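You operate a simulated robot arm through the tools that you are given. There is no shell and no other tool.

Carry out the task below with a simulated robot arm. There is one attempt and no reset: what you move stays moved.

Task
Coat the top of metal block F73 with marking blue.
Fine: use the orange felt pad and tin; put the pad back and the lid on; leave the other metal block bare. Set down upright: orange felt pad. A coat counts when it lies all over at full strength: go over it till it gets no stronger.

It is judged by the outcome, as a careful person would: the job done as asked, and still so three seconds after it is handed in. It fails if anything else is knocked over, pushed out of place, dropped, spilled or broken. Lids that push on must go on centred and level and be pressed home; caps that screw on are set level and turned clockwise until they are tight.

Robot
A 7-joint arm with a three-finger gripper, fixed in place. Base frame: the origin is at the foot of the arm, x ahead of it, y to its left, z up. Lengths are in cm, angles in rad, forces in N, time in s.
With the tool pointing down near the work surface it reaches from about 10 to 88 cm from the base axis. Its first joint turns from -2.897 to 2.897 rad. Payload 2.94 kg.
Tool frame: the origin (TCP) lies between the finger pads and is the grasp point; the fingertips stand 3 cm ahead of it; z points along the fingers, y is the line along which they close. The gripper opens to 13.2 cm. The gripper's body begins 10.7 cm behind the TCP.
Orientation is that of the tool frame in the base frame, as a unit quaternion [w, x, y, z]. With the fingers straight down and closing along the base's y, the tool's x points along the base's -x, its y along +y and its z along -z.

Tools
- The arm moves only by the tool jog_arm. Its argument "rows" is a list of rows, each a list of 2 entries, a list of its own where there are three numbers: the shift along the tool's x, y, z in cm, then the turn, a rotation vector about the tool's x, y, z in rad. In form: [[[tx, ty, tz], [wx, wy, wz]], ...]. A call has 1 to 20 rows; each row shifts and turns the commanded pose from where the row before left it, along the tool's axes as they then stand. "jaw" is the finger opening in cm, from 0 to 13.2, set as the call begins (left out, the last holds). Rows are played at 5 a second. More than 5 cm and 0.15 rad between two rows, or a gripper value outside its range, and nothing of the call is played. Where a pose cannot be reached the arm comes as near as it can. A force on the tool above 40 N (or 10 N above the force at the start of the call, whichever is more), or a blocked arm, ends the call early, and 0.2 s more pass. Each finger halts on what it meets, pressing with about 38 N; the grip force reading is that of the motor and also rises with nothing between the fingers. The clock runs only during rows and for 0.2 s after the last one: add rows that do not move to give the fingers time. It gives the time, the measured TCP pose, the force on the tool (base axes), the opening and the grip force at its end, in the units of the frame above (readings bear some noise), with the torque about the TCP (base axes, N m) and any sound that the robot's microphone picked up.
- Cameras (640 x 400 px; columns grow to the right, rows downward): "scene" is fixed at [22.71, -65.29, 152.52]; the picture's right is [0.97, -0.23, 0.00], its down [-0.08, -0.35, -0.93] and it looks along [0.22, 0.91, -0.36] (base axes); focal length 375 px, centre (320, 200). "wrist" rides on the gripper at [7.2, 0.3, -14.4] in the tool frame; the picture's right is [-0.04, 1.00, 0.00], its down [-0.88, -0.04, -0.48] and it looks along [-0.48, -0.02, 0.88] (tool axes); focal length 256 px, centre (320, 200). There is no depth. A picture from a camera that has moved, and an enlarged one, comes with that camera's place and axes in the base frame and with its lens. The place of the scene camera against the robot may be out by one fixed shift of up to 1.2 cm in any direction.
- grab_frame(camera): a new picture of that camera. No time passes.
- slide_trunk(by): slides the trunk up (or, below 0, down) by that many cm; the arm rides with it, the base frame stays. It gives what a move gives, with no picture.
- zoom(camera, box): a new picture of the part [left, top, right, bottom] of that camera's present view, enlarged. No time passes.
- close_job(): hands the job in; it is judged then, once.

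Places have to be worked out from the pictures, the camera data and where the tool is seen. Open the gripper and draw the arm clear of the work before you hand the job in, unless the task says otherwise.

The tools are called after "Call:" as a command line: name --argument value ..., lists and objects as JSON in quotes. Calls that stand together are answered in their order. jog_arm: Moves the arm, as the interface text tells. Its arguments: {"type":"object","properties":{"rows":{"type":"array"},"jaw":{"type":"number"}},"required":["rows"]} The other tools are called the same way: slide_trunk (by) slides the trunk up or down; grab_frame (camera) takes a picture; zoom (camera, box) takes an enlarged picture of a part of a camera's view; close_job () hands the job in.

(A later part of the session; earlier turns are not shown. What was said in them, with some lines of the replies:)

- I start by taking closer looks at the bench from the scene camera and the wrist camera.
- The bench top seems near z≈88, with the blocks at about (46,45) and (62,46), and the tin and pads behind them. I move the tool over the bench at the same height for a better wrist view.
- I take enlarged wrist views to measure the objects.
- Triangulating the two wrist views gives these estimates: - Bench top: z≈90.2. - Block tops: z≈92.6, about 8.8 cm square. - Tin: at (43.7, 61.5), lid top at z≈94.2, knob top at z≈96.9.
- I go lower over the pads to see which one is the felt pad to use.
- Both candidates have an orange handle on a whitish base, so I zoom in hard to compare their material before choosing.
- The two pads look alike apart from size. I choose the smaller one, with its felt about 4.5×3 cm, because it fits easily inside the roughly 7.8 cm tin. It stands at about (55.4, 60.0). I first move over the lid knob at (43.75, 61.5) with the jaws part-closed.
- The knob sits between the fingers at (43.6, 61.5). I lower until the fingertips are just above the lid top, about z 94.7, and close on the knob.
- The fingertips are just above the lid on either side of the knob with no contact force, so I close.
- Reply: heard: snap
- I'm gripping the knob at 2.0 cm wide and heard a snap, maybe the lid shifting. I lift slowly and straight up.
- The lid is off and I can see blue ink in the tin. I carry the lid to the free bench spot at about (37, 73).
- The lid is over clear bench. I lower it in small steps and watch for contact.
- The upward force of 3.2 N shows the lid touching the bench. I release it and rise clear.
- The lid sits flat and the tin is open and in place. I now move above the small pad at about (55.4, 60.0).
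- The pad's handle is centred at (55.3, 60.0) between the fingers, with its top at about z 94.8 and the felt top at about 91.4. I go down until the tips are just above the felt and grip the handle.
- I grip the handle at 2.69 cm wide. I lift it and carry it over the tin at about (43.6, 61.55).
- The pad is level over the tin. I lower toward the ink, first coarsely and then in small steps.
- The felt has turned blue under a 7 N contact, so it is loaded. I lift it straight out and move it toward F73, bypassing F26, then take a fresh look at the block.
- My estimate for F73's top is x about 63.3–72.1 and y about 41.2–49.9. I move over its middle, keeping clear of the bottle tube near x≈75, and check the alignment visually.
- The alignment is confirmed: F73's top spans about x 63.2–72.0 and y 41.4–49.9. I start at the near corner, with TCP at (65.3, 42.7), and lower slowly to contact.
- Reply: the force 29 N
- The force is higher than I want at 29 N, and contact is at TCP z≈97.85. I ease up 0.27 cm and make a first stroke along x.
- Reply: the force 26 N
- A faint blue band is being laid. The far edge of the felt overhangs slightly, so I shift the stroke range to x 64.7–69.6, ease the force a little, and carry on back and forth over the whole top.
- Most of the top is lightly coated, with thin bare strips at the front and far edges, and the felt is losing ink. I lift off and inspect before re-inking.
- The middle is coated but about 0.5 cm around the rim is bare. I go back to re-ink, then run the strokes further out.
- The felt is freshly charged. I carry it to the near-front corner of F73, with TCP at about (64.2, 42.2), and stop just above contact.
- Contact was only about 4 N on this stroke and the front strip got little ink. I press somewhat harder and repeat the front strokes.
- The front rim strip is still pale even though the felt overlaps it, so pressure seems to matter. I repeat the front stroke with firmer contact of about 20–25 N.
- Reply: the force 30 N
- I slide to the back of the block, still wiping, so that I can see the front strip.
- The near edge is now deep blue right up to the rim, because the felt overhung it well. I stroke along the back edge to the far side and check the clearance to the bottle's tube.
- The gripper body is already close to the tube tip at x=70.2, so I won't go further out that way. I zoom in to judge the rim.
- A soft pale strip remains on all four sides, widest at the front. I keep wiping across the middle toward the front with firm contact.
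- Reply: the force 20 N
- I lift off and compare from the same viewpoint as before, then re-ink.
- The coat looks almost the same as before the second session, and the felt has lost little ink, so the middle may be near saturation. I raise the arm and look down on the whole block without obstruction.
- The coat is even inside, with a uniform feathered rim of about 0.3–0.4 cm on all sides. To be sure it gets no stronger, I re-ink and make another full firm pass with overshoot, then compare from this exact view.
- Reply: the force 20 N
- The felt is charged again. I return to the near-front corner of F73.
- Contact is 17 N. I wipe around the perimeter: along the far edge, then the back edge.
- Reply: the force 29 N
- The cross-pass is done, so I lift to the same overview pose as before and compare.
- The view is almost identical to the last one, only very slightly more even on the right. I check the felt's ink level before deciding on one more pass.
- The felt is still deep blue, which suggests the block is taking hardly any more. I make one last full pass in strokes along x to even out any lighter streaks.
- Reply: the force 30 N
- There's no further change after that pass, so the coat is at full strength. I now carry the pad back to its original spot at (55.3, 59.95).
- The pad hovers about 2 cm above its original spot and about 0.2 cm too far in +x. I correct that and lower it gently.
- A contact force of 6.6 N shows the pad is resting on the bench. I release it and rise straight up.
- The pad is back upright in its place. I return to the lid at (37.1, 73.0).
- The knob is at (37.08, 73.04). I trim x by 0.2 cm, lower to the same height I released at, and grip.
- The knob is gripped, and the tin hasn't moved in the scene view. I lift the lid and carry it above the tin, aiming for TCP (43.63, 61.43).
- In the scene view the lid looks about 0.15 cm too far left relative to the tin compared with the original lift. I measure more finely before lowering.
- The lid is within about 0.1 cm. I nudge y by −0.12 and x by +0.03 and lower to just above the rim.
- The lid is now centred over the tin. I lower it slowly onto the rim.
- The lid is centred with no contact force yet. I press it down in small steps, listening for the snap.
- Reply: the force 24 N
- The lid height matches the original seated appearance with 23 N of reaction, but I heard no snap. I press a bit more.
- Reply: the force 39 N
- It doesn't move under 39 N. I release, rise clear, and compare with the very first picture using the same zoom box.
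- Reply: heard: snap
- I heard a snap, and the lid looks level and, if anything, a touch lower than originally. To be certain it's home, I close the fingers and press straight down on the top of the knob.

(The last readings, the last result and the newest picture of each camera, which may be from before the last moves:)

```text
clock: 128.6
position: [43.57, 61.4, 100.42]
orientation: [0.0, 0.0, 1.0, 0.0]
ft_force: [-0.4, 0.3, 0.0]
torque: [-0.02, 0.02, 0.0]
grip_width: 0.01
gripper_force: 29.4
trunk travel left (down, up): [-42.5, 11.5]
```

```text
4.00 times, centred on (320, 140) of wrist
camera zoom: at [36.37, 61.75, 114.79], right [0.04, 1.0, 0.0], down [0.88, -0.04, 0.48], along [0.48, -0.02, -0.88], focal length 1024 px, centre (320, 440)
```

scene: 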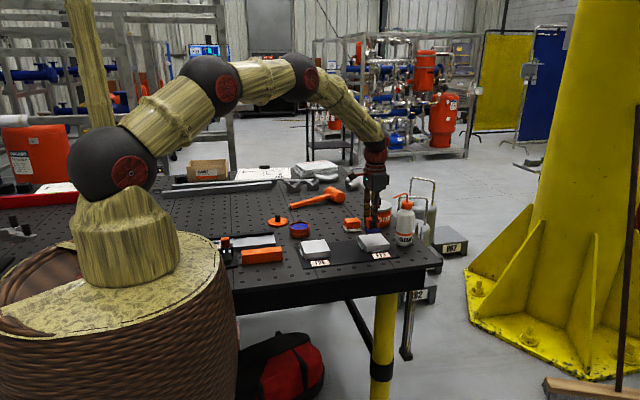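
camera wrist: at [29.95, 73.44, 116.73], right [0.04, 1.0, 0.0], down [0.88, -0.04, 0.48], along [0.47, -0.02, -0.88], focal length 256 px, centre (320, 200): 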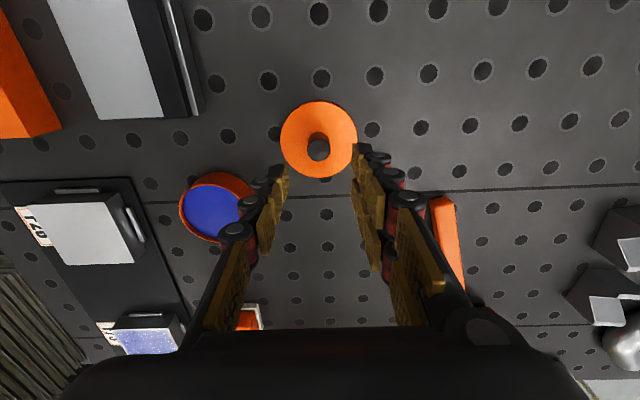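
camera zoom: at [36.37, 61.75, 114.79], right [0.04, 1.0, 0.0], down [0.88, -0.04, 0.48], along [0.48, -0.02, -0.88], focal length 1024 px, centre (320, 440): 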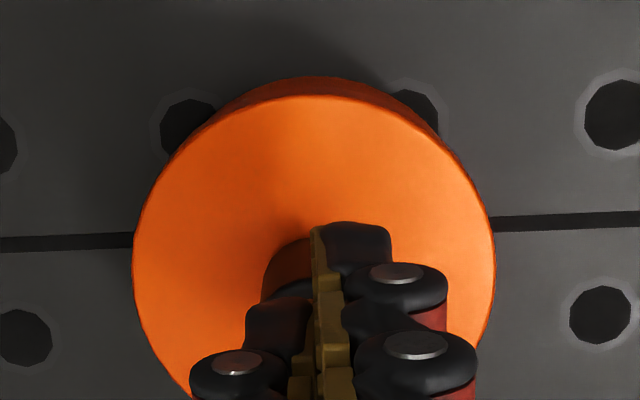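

The fingers are centred within about 0.2 cm and about 0.6 cm above the knob. I correct x and press down.

Call:
jog_arm --rows '[[[-0.2, 0, 0.3], [0, 0, 0]], [[0, 0, 0.3], [0, 0, 0]], [[0, 0, 0.15], [0, 0, 0]], [[0, 0, 0.15], [0, 0, 0]], [[0, 0, 0], [0, 0, 0]]]'

```text
clock: 129.8
position: [43.98, 61.4, 99.54]
orientation: [0.0, 0.0, 1.0, 0.0]
ft_force: [-0.4, 0.5, 0.5]
torque: [-0.01, -0.01, 0.01]
grip_width: 0.0
gripper_force: 28.5
trunk travel left (down, up): [-42.5, 11.5]
```

Call:
jog_arm --rows '[[[0, 0, 0.1], [0, 0, 0]], [[0, 0, 0.1], [0, 0, 0]], [[0, 0, 0.1], [0, 0, 0]], [[0, 0, 0], [0, 0, 0]]]'

Call:
zoom --camera "scene" --box '[280, 205, 328, 240]'

```text
clock: 130.8
position: [43.96, 61.32, 99.27]
orientation: [0.0, 0.001, 1.0, 0.0]
ft_force: [0.2, -0.5, -0.9]
torque: [0.0, -0.05, 0.01]
grip_width: 0.0
gripper_force: 28.4
trunk travel left (down, up): [-42.5, 11.5]
```

```text
11.43 times, centred on (304, 222) of scene
camera zoom: at [22.71, -65.29, 152.52], right [0.97, -0.23, 0.0], down [-0.08, -0.35, -0.93], along [0.22, 0.91, -0.36], focal length 4289 px, centre (503, -57)
```

zoom: 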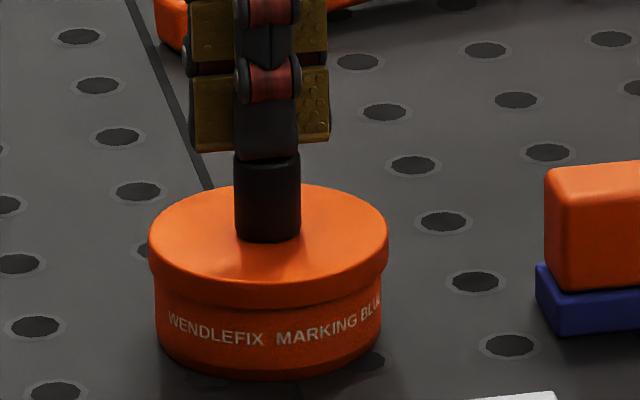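

Call:
jog_arm --rows '[[[0, 0, 0.1], [0, 0, 0]], [[0, 0, 0.1], [0, 0, 0]], [[0, 0, 0.1], [0, 0, 0]], [[0, 0, 0.1], [0, 0, 0]], [[0, 0, 0], [0, 0, 0]]]'

Call:
zoom --camera "scene" --box '[280, 205, 328, 240]'

```text
clock: 132.0
position: [43.86, 61.31, 99.06]
orientation: [0.001, 0.0, 1.0, 0.002]
ft_force: [2.3, -3.1, 20.8]
torque: [-0.14, -0.09, -0.01]
grip_width: 0.58
gripper_force: 28.9
trunk travel left (down, up): [-42.5, 11.5]
```

```text
11.43 times, centred on (304, 222) of scene
camera zoom: at [22.71, -65.29, 152.52], right [0.97, -0.23, 0.0], down [-0.08, -0.35, -0.93], along [0.22, 0.91, -0.36], focal length 4289 px, centre (503, -57)
```

zoom: 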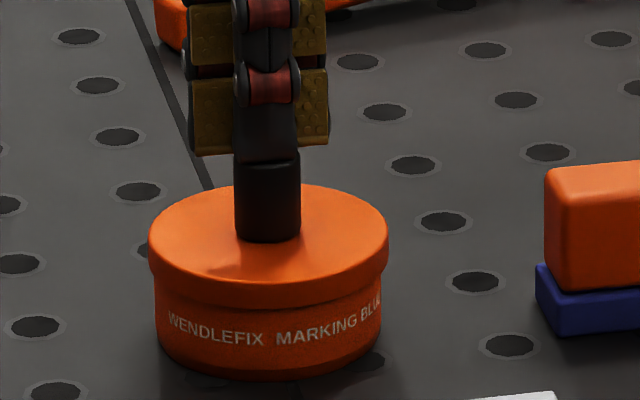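

Call:
jog_arm --rows '[[[0, 0, 0.1], [0, 0, 0]], [[0, 0, 0.05], [0, 0, 0]], [[0, 0, 0], [0, 0, 0]]]'

Call:
zoom --camera "scene" --box '[280, 205, 328, 240]'

```text
clock: 132.8
position: [44.04, 61.43, 99.07]
orientation: [0.002, -0.001, 1.0, 0.002]
ft_force: [4.3, -1.4, 35.8]
torque: [-0.08, -0.16, 0.04]
grip_width: 0.61
gripper_force: 28.8
trunk travel left (down, up): [-42.5, 11.5]
```

```text
11.43 times, centred on (304, 222) of scene
camera zoom: at [22.71, -65.29, 152.52], right [0.97, -0.23, 0.0], down [-0.08, -0.35, -0.93], along [0.22, 0.91, -0.36], focal length 4289 px, centre (503, -57)
```

zoom: 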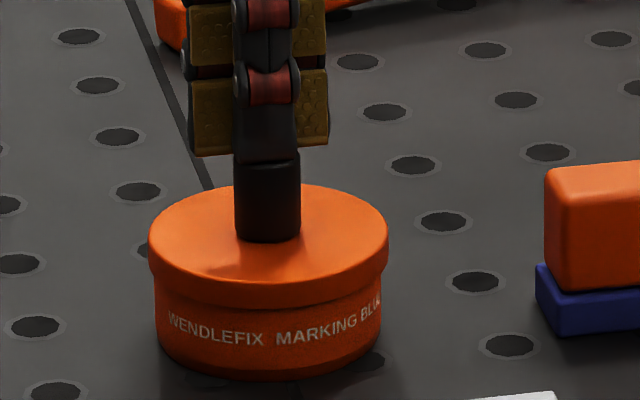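

It holds firm at 36 N with no movement and no further snap, so the lid is home. I rise clear and draw the arm away.

Call:
jog_arm --rows '[[[0, 0, -0.4], [0, 0, 0]], [[0, 0, -1], [0, 0, 0]], [[0, 0, -3], [0, 0, 0]], [[0, 0, -4.5], [0, 0, 0]], [[0, 0, -4.5], [0, 0, 0]], [[0, 0, -4.5], [0, 0, 0]], [[0, 0, -4.5], [0, 0, 0]], [[0, 0, 0], [0, 0, 0]]]'

Call:
jog_arm --jaw 13.2 --rows '[[[0, -4, 0], [0, 0, 0]], [[0, -4, 0], [0, 0, 0]], [[0, -4, 0], [0, 0, 0]], [[0, 0, 0], [0, 0, 0]], [[0, 0, 0], [0, 0, 0]], [[0, 0, 0], [0, 0, 0]], [[0, 0, 0], [0, 0, 0]], [[0, 0, 0], [0, 0, 0]]]'

Call:
grab_frame --camera "wrist"

Call:
zoom --camera "scene" --box '[280, 210, 328, 240]'

Call:
zoom --camera "scene" --box '[210, 170, 450, 320]'

Call:
zoom --camera "wrist" --box '[220, 80, 460, 230]'

```text
clock: 134.6
position: [44.05, 61.39, 121.01]
orientation: [0.0, 0.001, 1.0, -0.001]
ft_force: [0.1, -0.1, 0.4]
torque: [0.0, 0.02, -0.01]
grip_width: 0.03
gripper_force: 29.1
trunk travel left (down, up): [-42.5, 11.5]
```

```text
clock: 136.4
position: [43.78, 49.46, 121.25]
orientation: [0.001, 0.0, 1.0, 0.0]
ft_force: [-0.5, -0.1, 0.2]
torque: [0.0, 0.03, 0.0]
grip_width: 12.83
gripper_force: 0.1
trunk travel left (down, up): [-42.5, 11.5]
```

```text
taken
camera wrist: at [36.53, 49.81, 135.56], right [0.04, 1.0, 0.0], down [0.88, -0.04, 0.48], along [0.48, -0.02, -0.88], focal length 256 px, centre (320, 200)
```

wrist: 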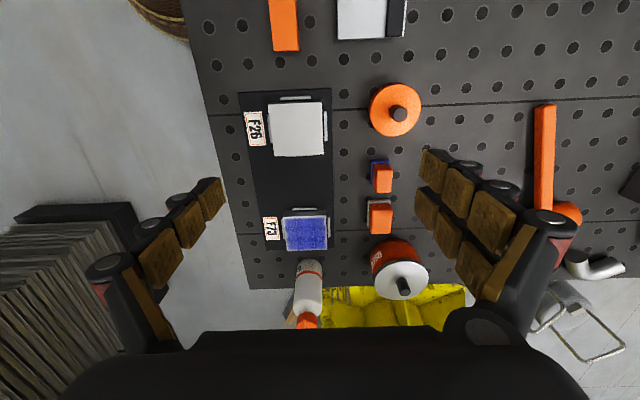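

```text
13.33 times, centred on (304, 225) of scene
camera zoom: at [22.71, -65.29, 152.52], right [0.97, -0.23, 0.0], down [-0.08, -0.35, -0.93], along [0.22, 0.91, -0.36], focal length 5004 px, centre (533, -133)
```

zoom: 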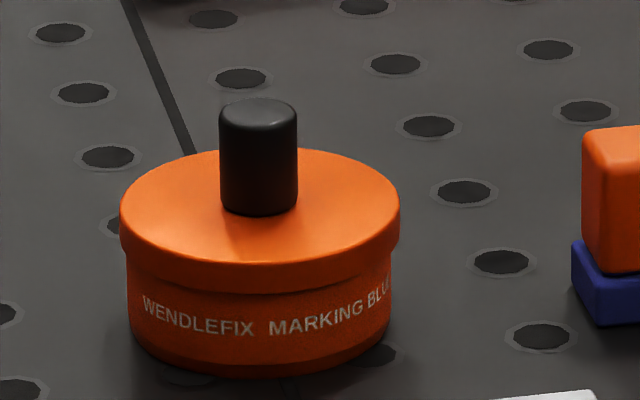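

```text
2.67 times, centred on (330, 245) of scene
camera zoom: at [22.71, -65.29, 152.52], right [0.97, -0.23, 0.0], down [-0.08, -0.35, -0.93], along [0.22, 0.91, -0.36], focal length 1001 px, centre (293, 80)
```

zoom: 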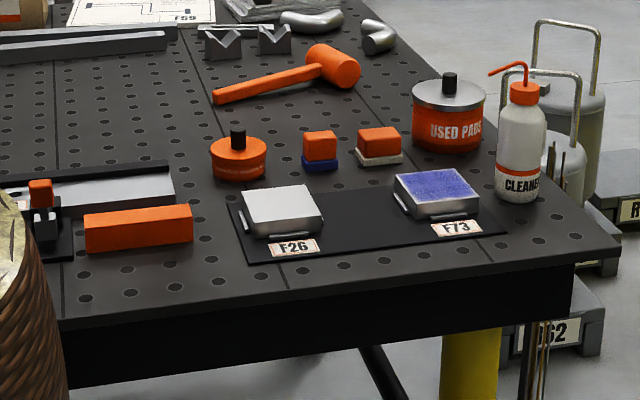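

```text
2.67 times, centred on (340, 155) of wrist
camera zoom: at [36.53, 49.81, 135.56], right [0.04, 1.0, 0.0], down [0.88, -0.04, 0.48], along [0.48, -0.02, -0.88], focal length 683 px, centre (267, 320)
```

zoom: 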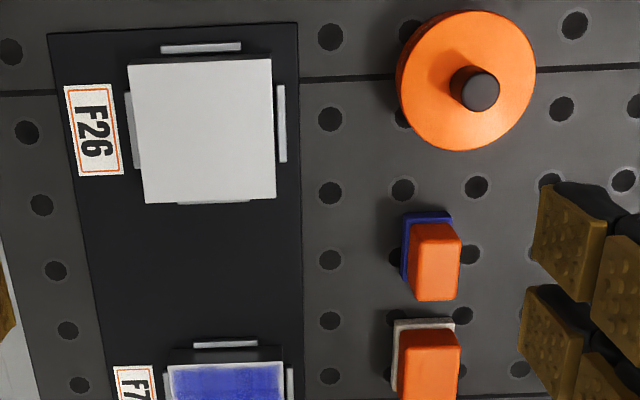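

Everything is in place. I take a final close look at the coat on F73 and at the bare F26.

Call:
zoom --camera "scene" --box '[350, 220, 414, 260]'

Call:
zoom --camera "wrist" --box '[260, 200, 350, 260]'

Call:
zoom --camera "scene" --box '[290, 225, 354, 270]'

```text
10.00 times, centred on (382, 240) of scene
camera zoom: at [22.71, -65.29, 152.52], right [0.97, -0.23, 0.0], down [-0.08, -0.35, -0.93], along [0.22, 0.91, -0.36], focal length 3753 px, centre (-300, -200)
```

zoom: 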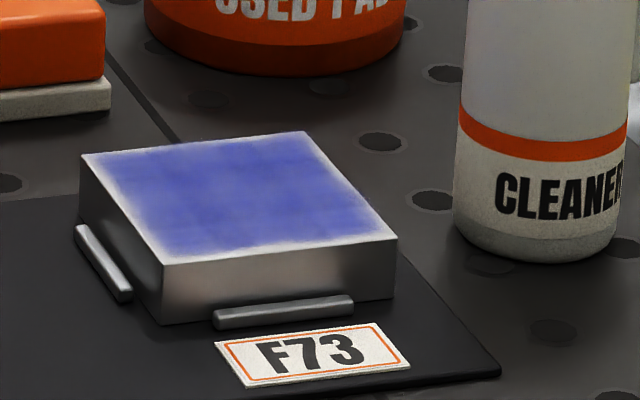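

```text
6.67 times, centred on (305, 230) of wrist
camera zoom: at [36.53, 49.81, 135.56], right [0.04, 1.0, 0.0], down [0.88, -0.04, 0.48], along [0.48, -0.02, -0.88], focal length 1707 px, centre (420, 0)
```

zoom: 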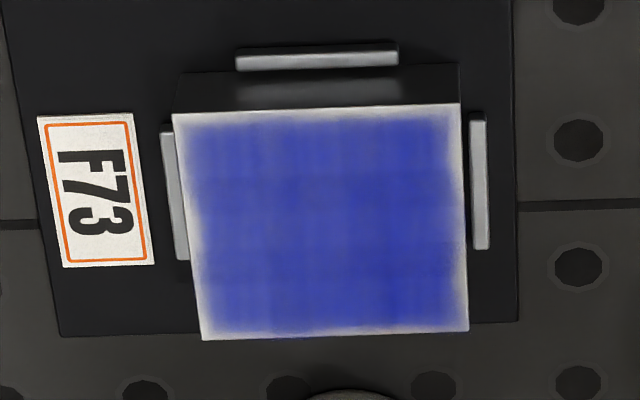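

```text
8.89 times, centred on (322, 248) of scene
camera zoom: at [22.71, -65.29, 152.52], right [0.97, -0.23, 0.0], down [-0.08, -0.35, -0.93], along [0.22, 0.91, -0.36], focal length 3336 px, centre (302, -222)
```

zoom: 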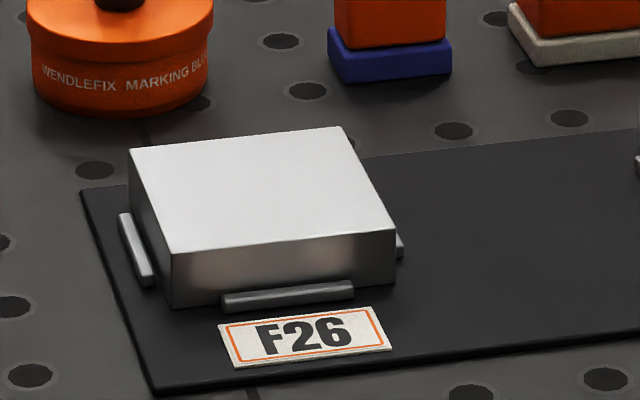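

F73 is evenly coated with no further change, F26 is bare, the pad is back and the lid is on. I draw the arm back toward its starting pose with the gripper open.

Call:
jog_arm --jaw 13.2 --rows '[[[0, -4, -1], [0, 0, 0]], [[0, -4, -1], [0, 0, 0]], [[0, -4, -1], [0, 0, 0]], [[0, -4, -1], [0, 0, 0]], [[0, -4, 0], [0, 0, 0]], [[0, 0, 0], [0, 0, 0]], [[0, 0, 0], [0, 0, 0]]]'

Call:
grab_frame --camera "scene"

```text
clock: 138.0
position: [43.69, 29.44, 125.31]
orientation: [0.0, 0.0, 1.0, -0.001]
ft_force: [-0.3, -0.1, 0.0]
torque: [0.02, -0.01, -0.02]
grip_width: 13.2
gripper_force: 0.1
trunk travel left (down, up): [-42.5, 11.5]
```

```text
taken
```

scene: 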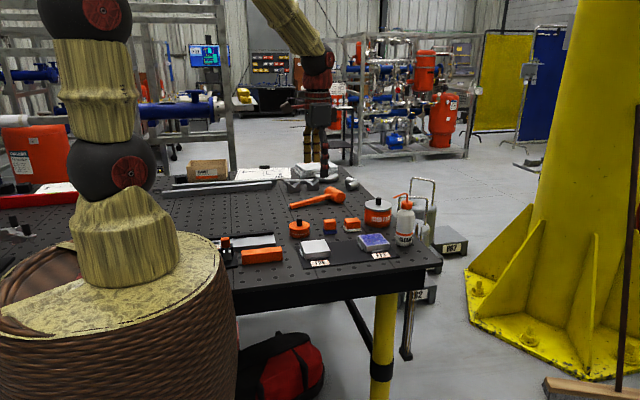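

The arm is clear, the gripper is open and everything is in place, so I hand the job in.

Call:
close_job

```text
The job is handed in.
```

F73's top is coated with marking blue, and I've handed the job in. I don't have the verdict.

- **Coat:** I wiped the whole top of F73 with the felt, re-inking twice and going past the edges. The last full pass made no visible difference, so I judged it at full strength. A thin pale band, about 0.3–0.4 cm wide, still shows along all four edges. It didn't change however far past the edge I wiped or how hard I pressed. I took it to be how the coat is drawn rather than bare metal, but I couldn't confirm that.
- **Other block:** F26 is still bare.
- **Pad:** there were two orange felt pads. I used the smaller one because it clearly fits the tin. It is back in its original spot, standing upright.
- **Tin:** the lid is on, centred and level. I heard a snap, and it did not move when I pressed on it again at about 36 N.

Nothing else looked moved or knocked over in the final pictures. The arm is drawn back with the gripper open.
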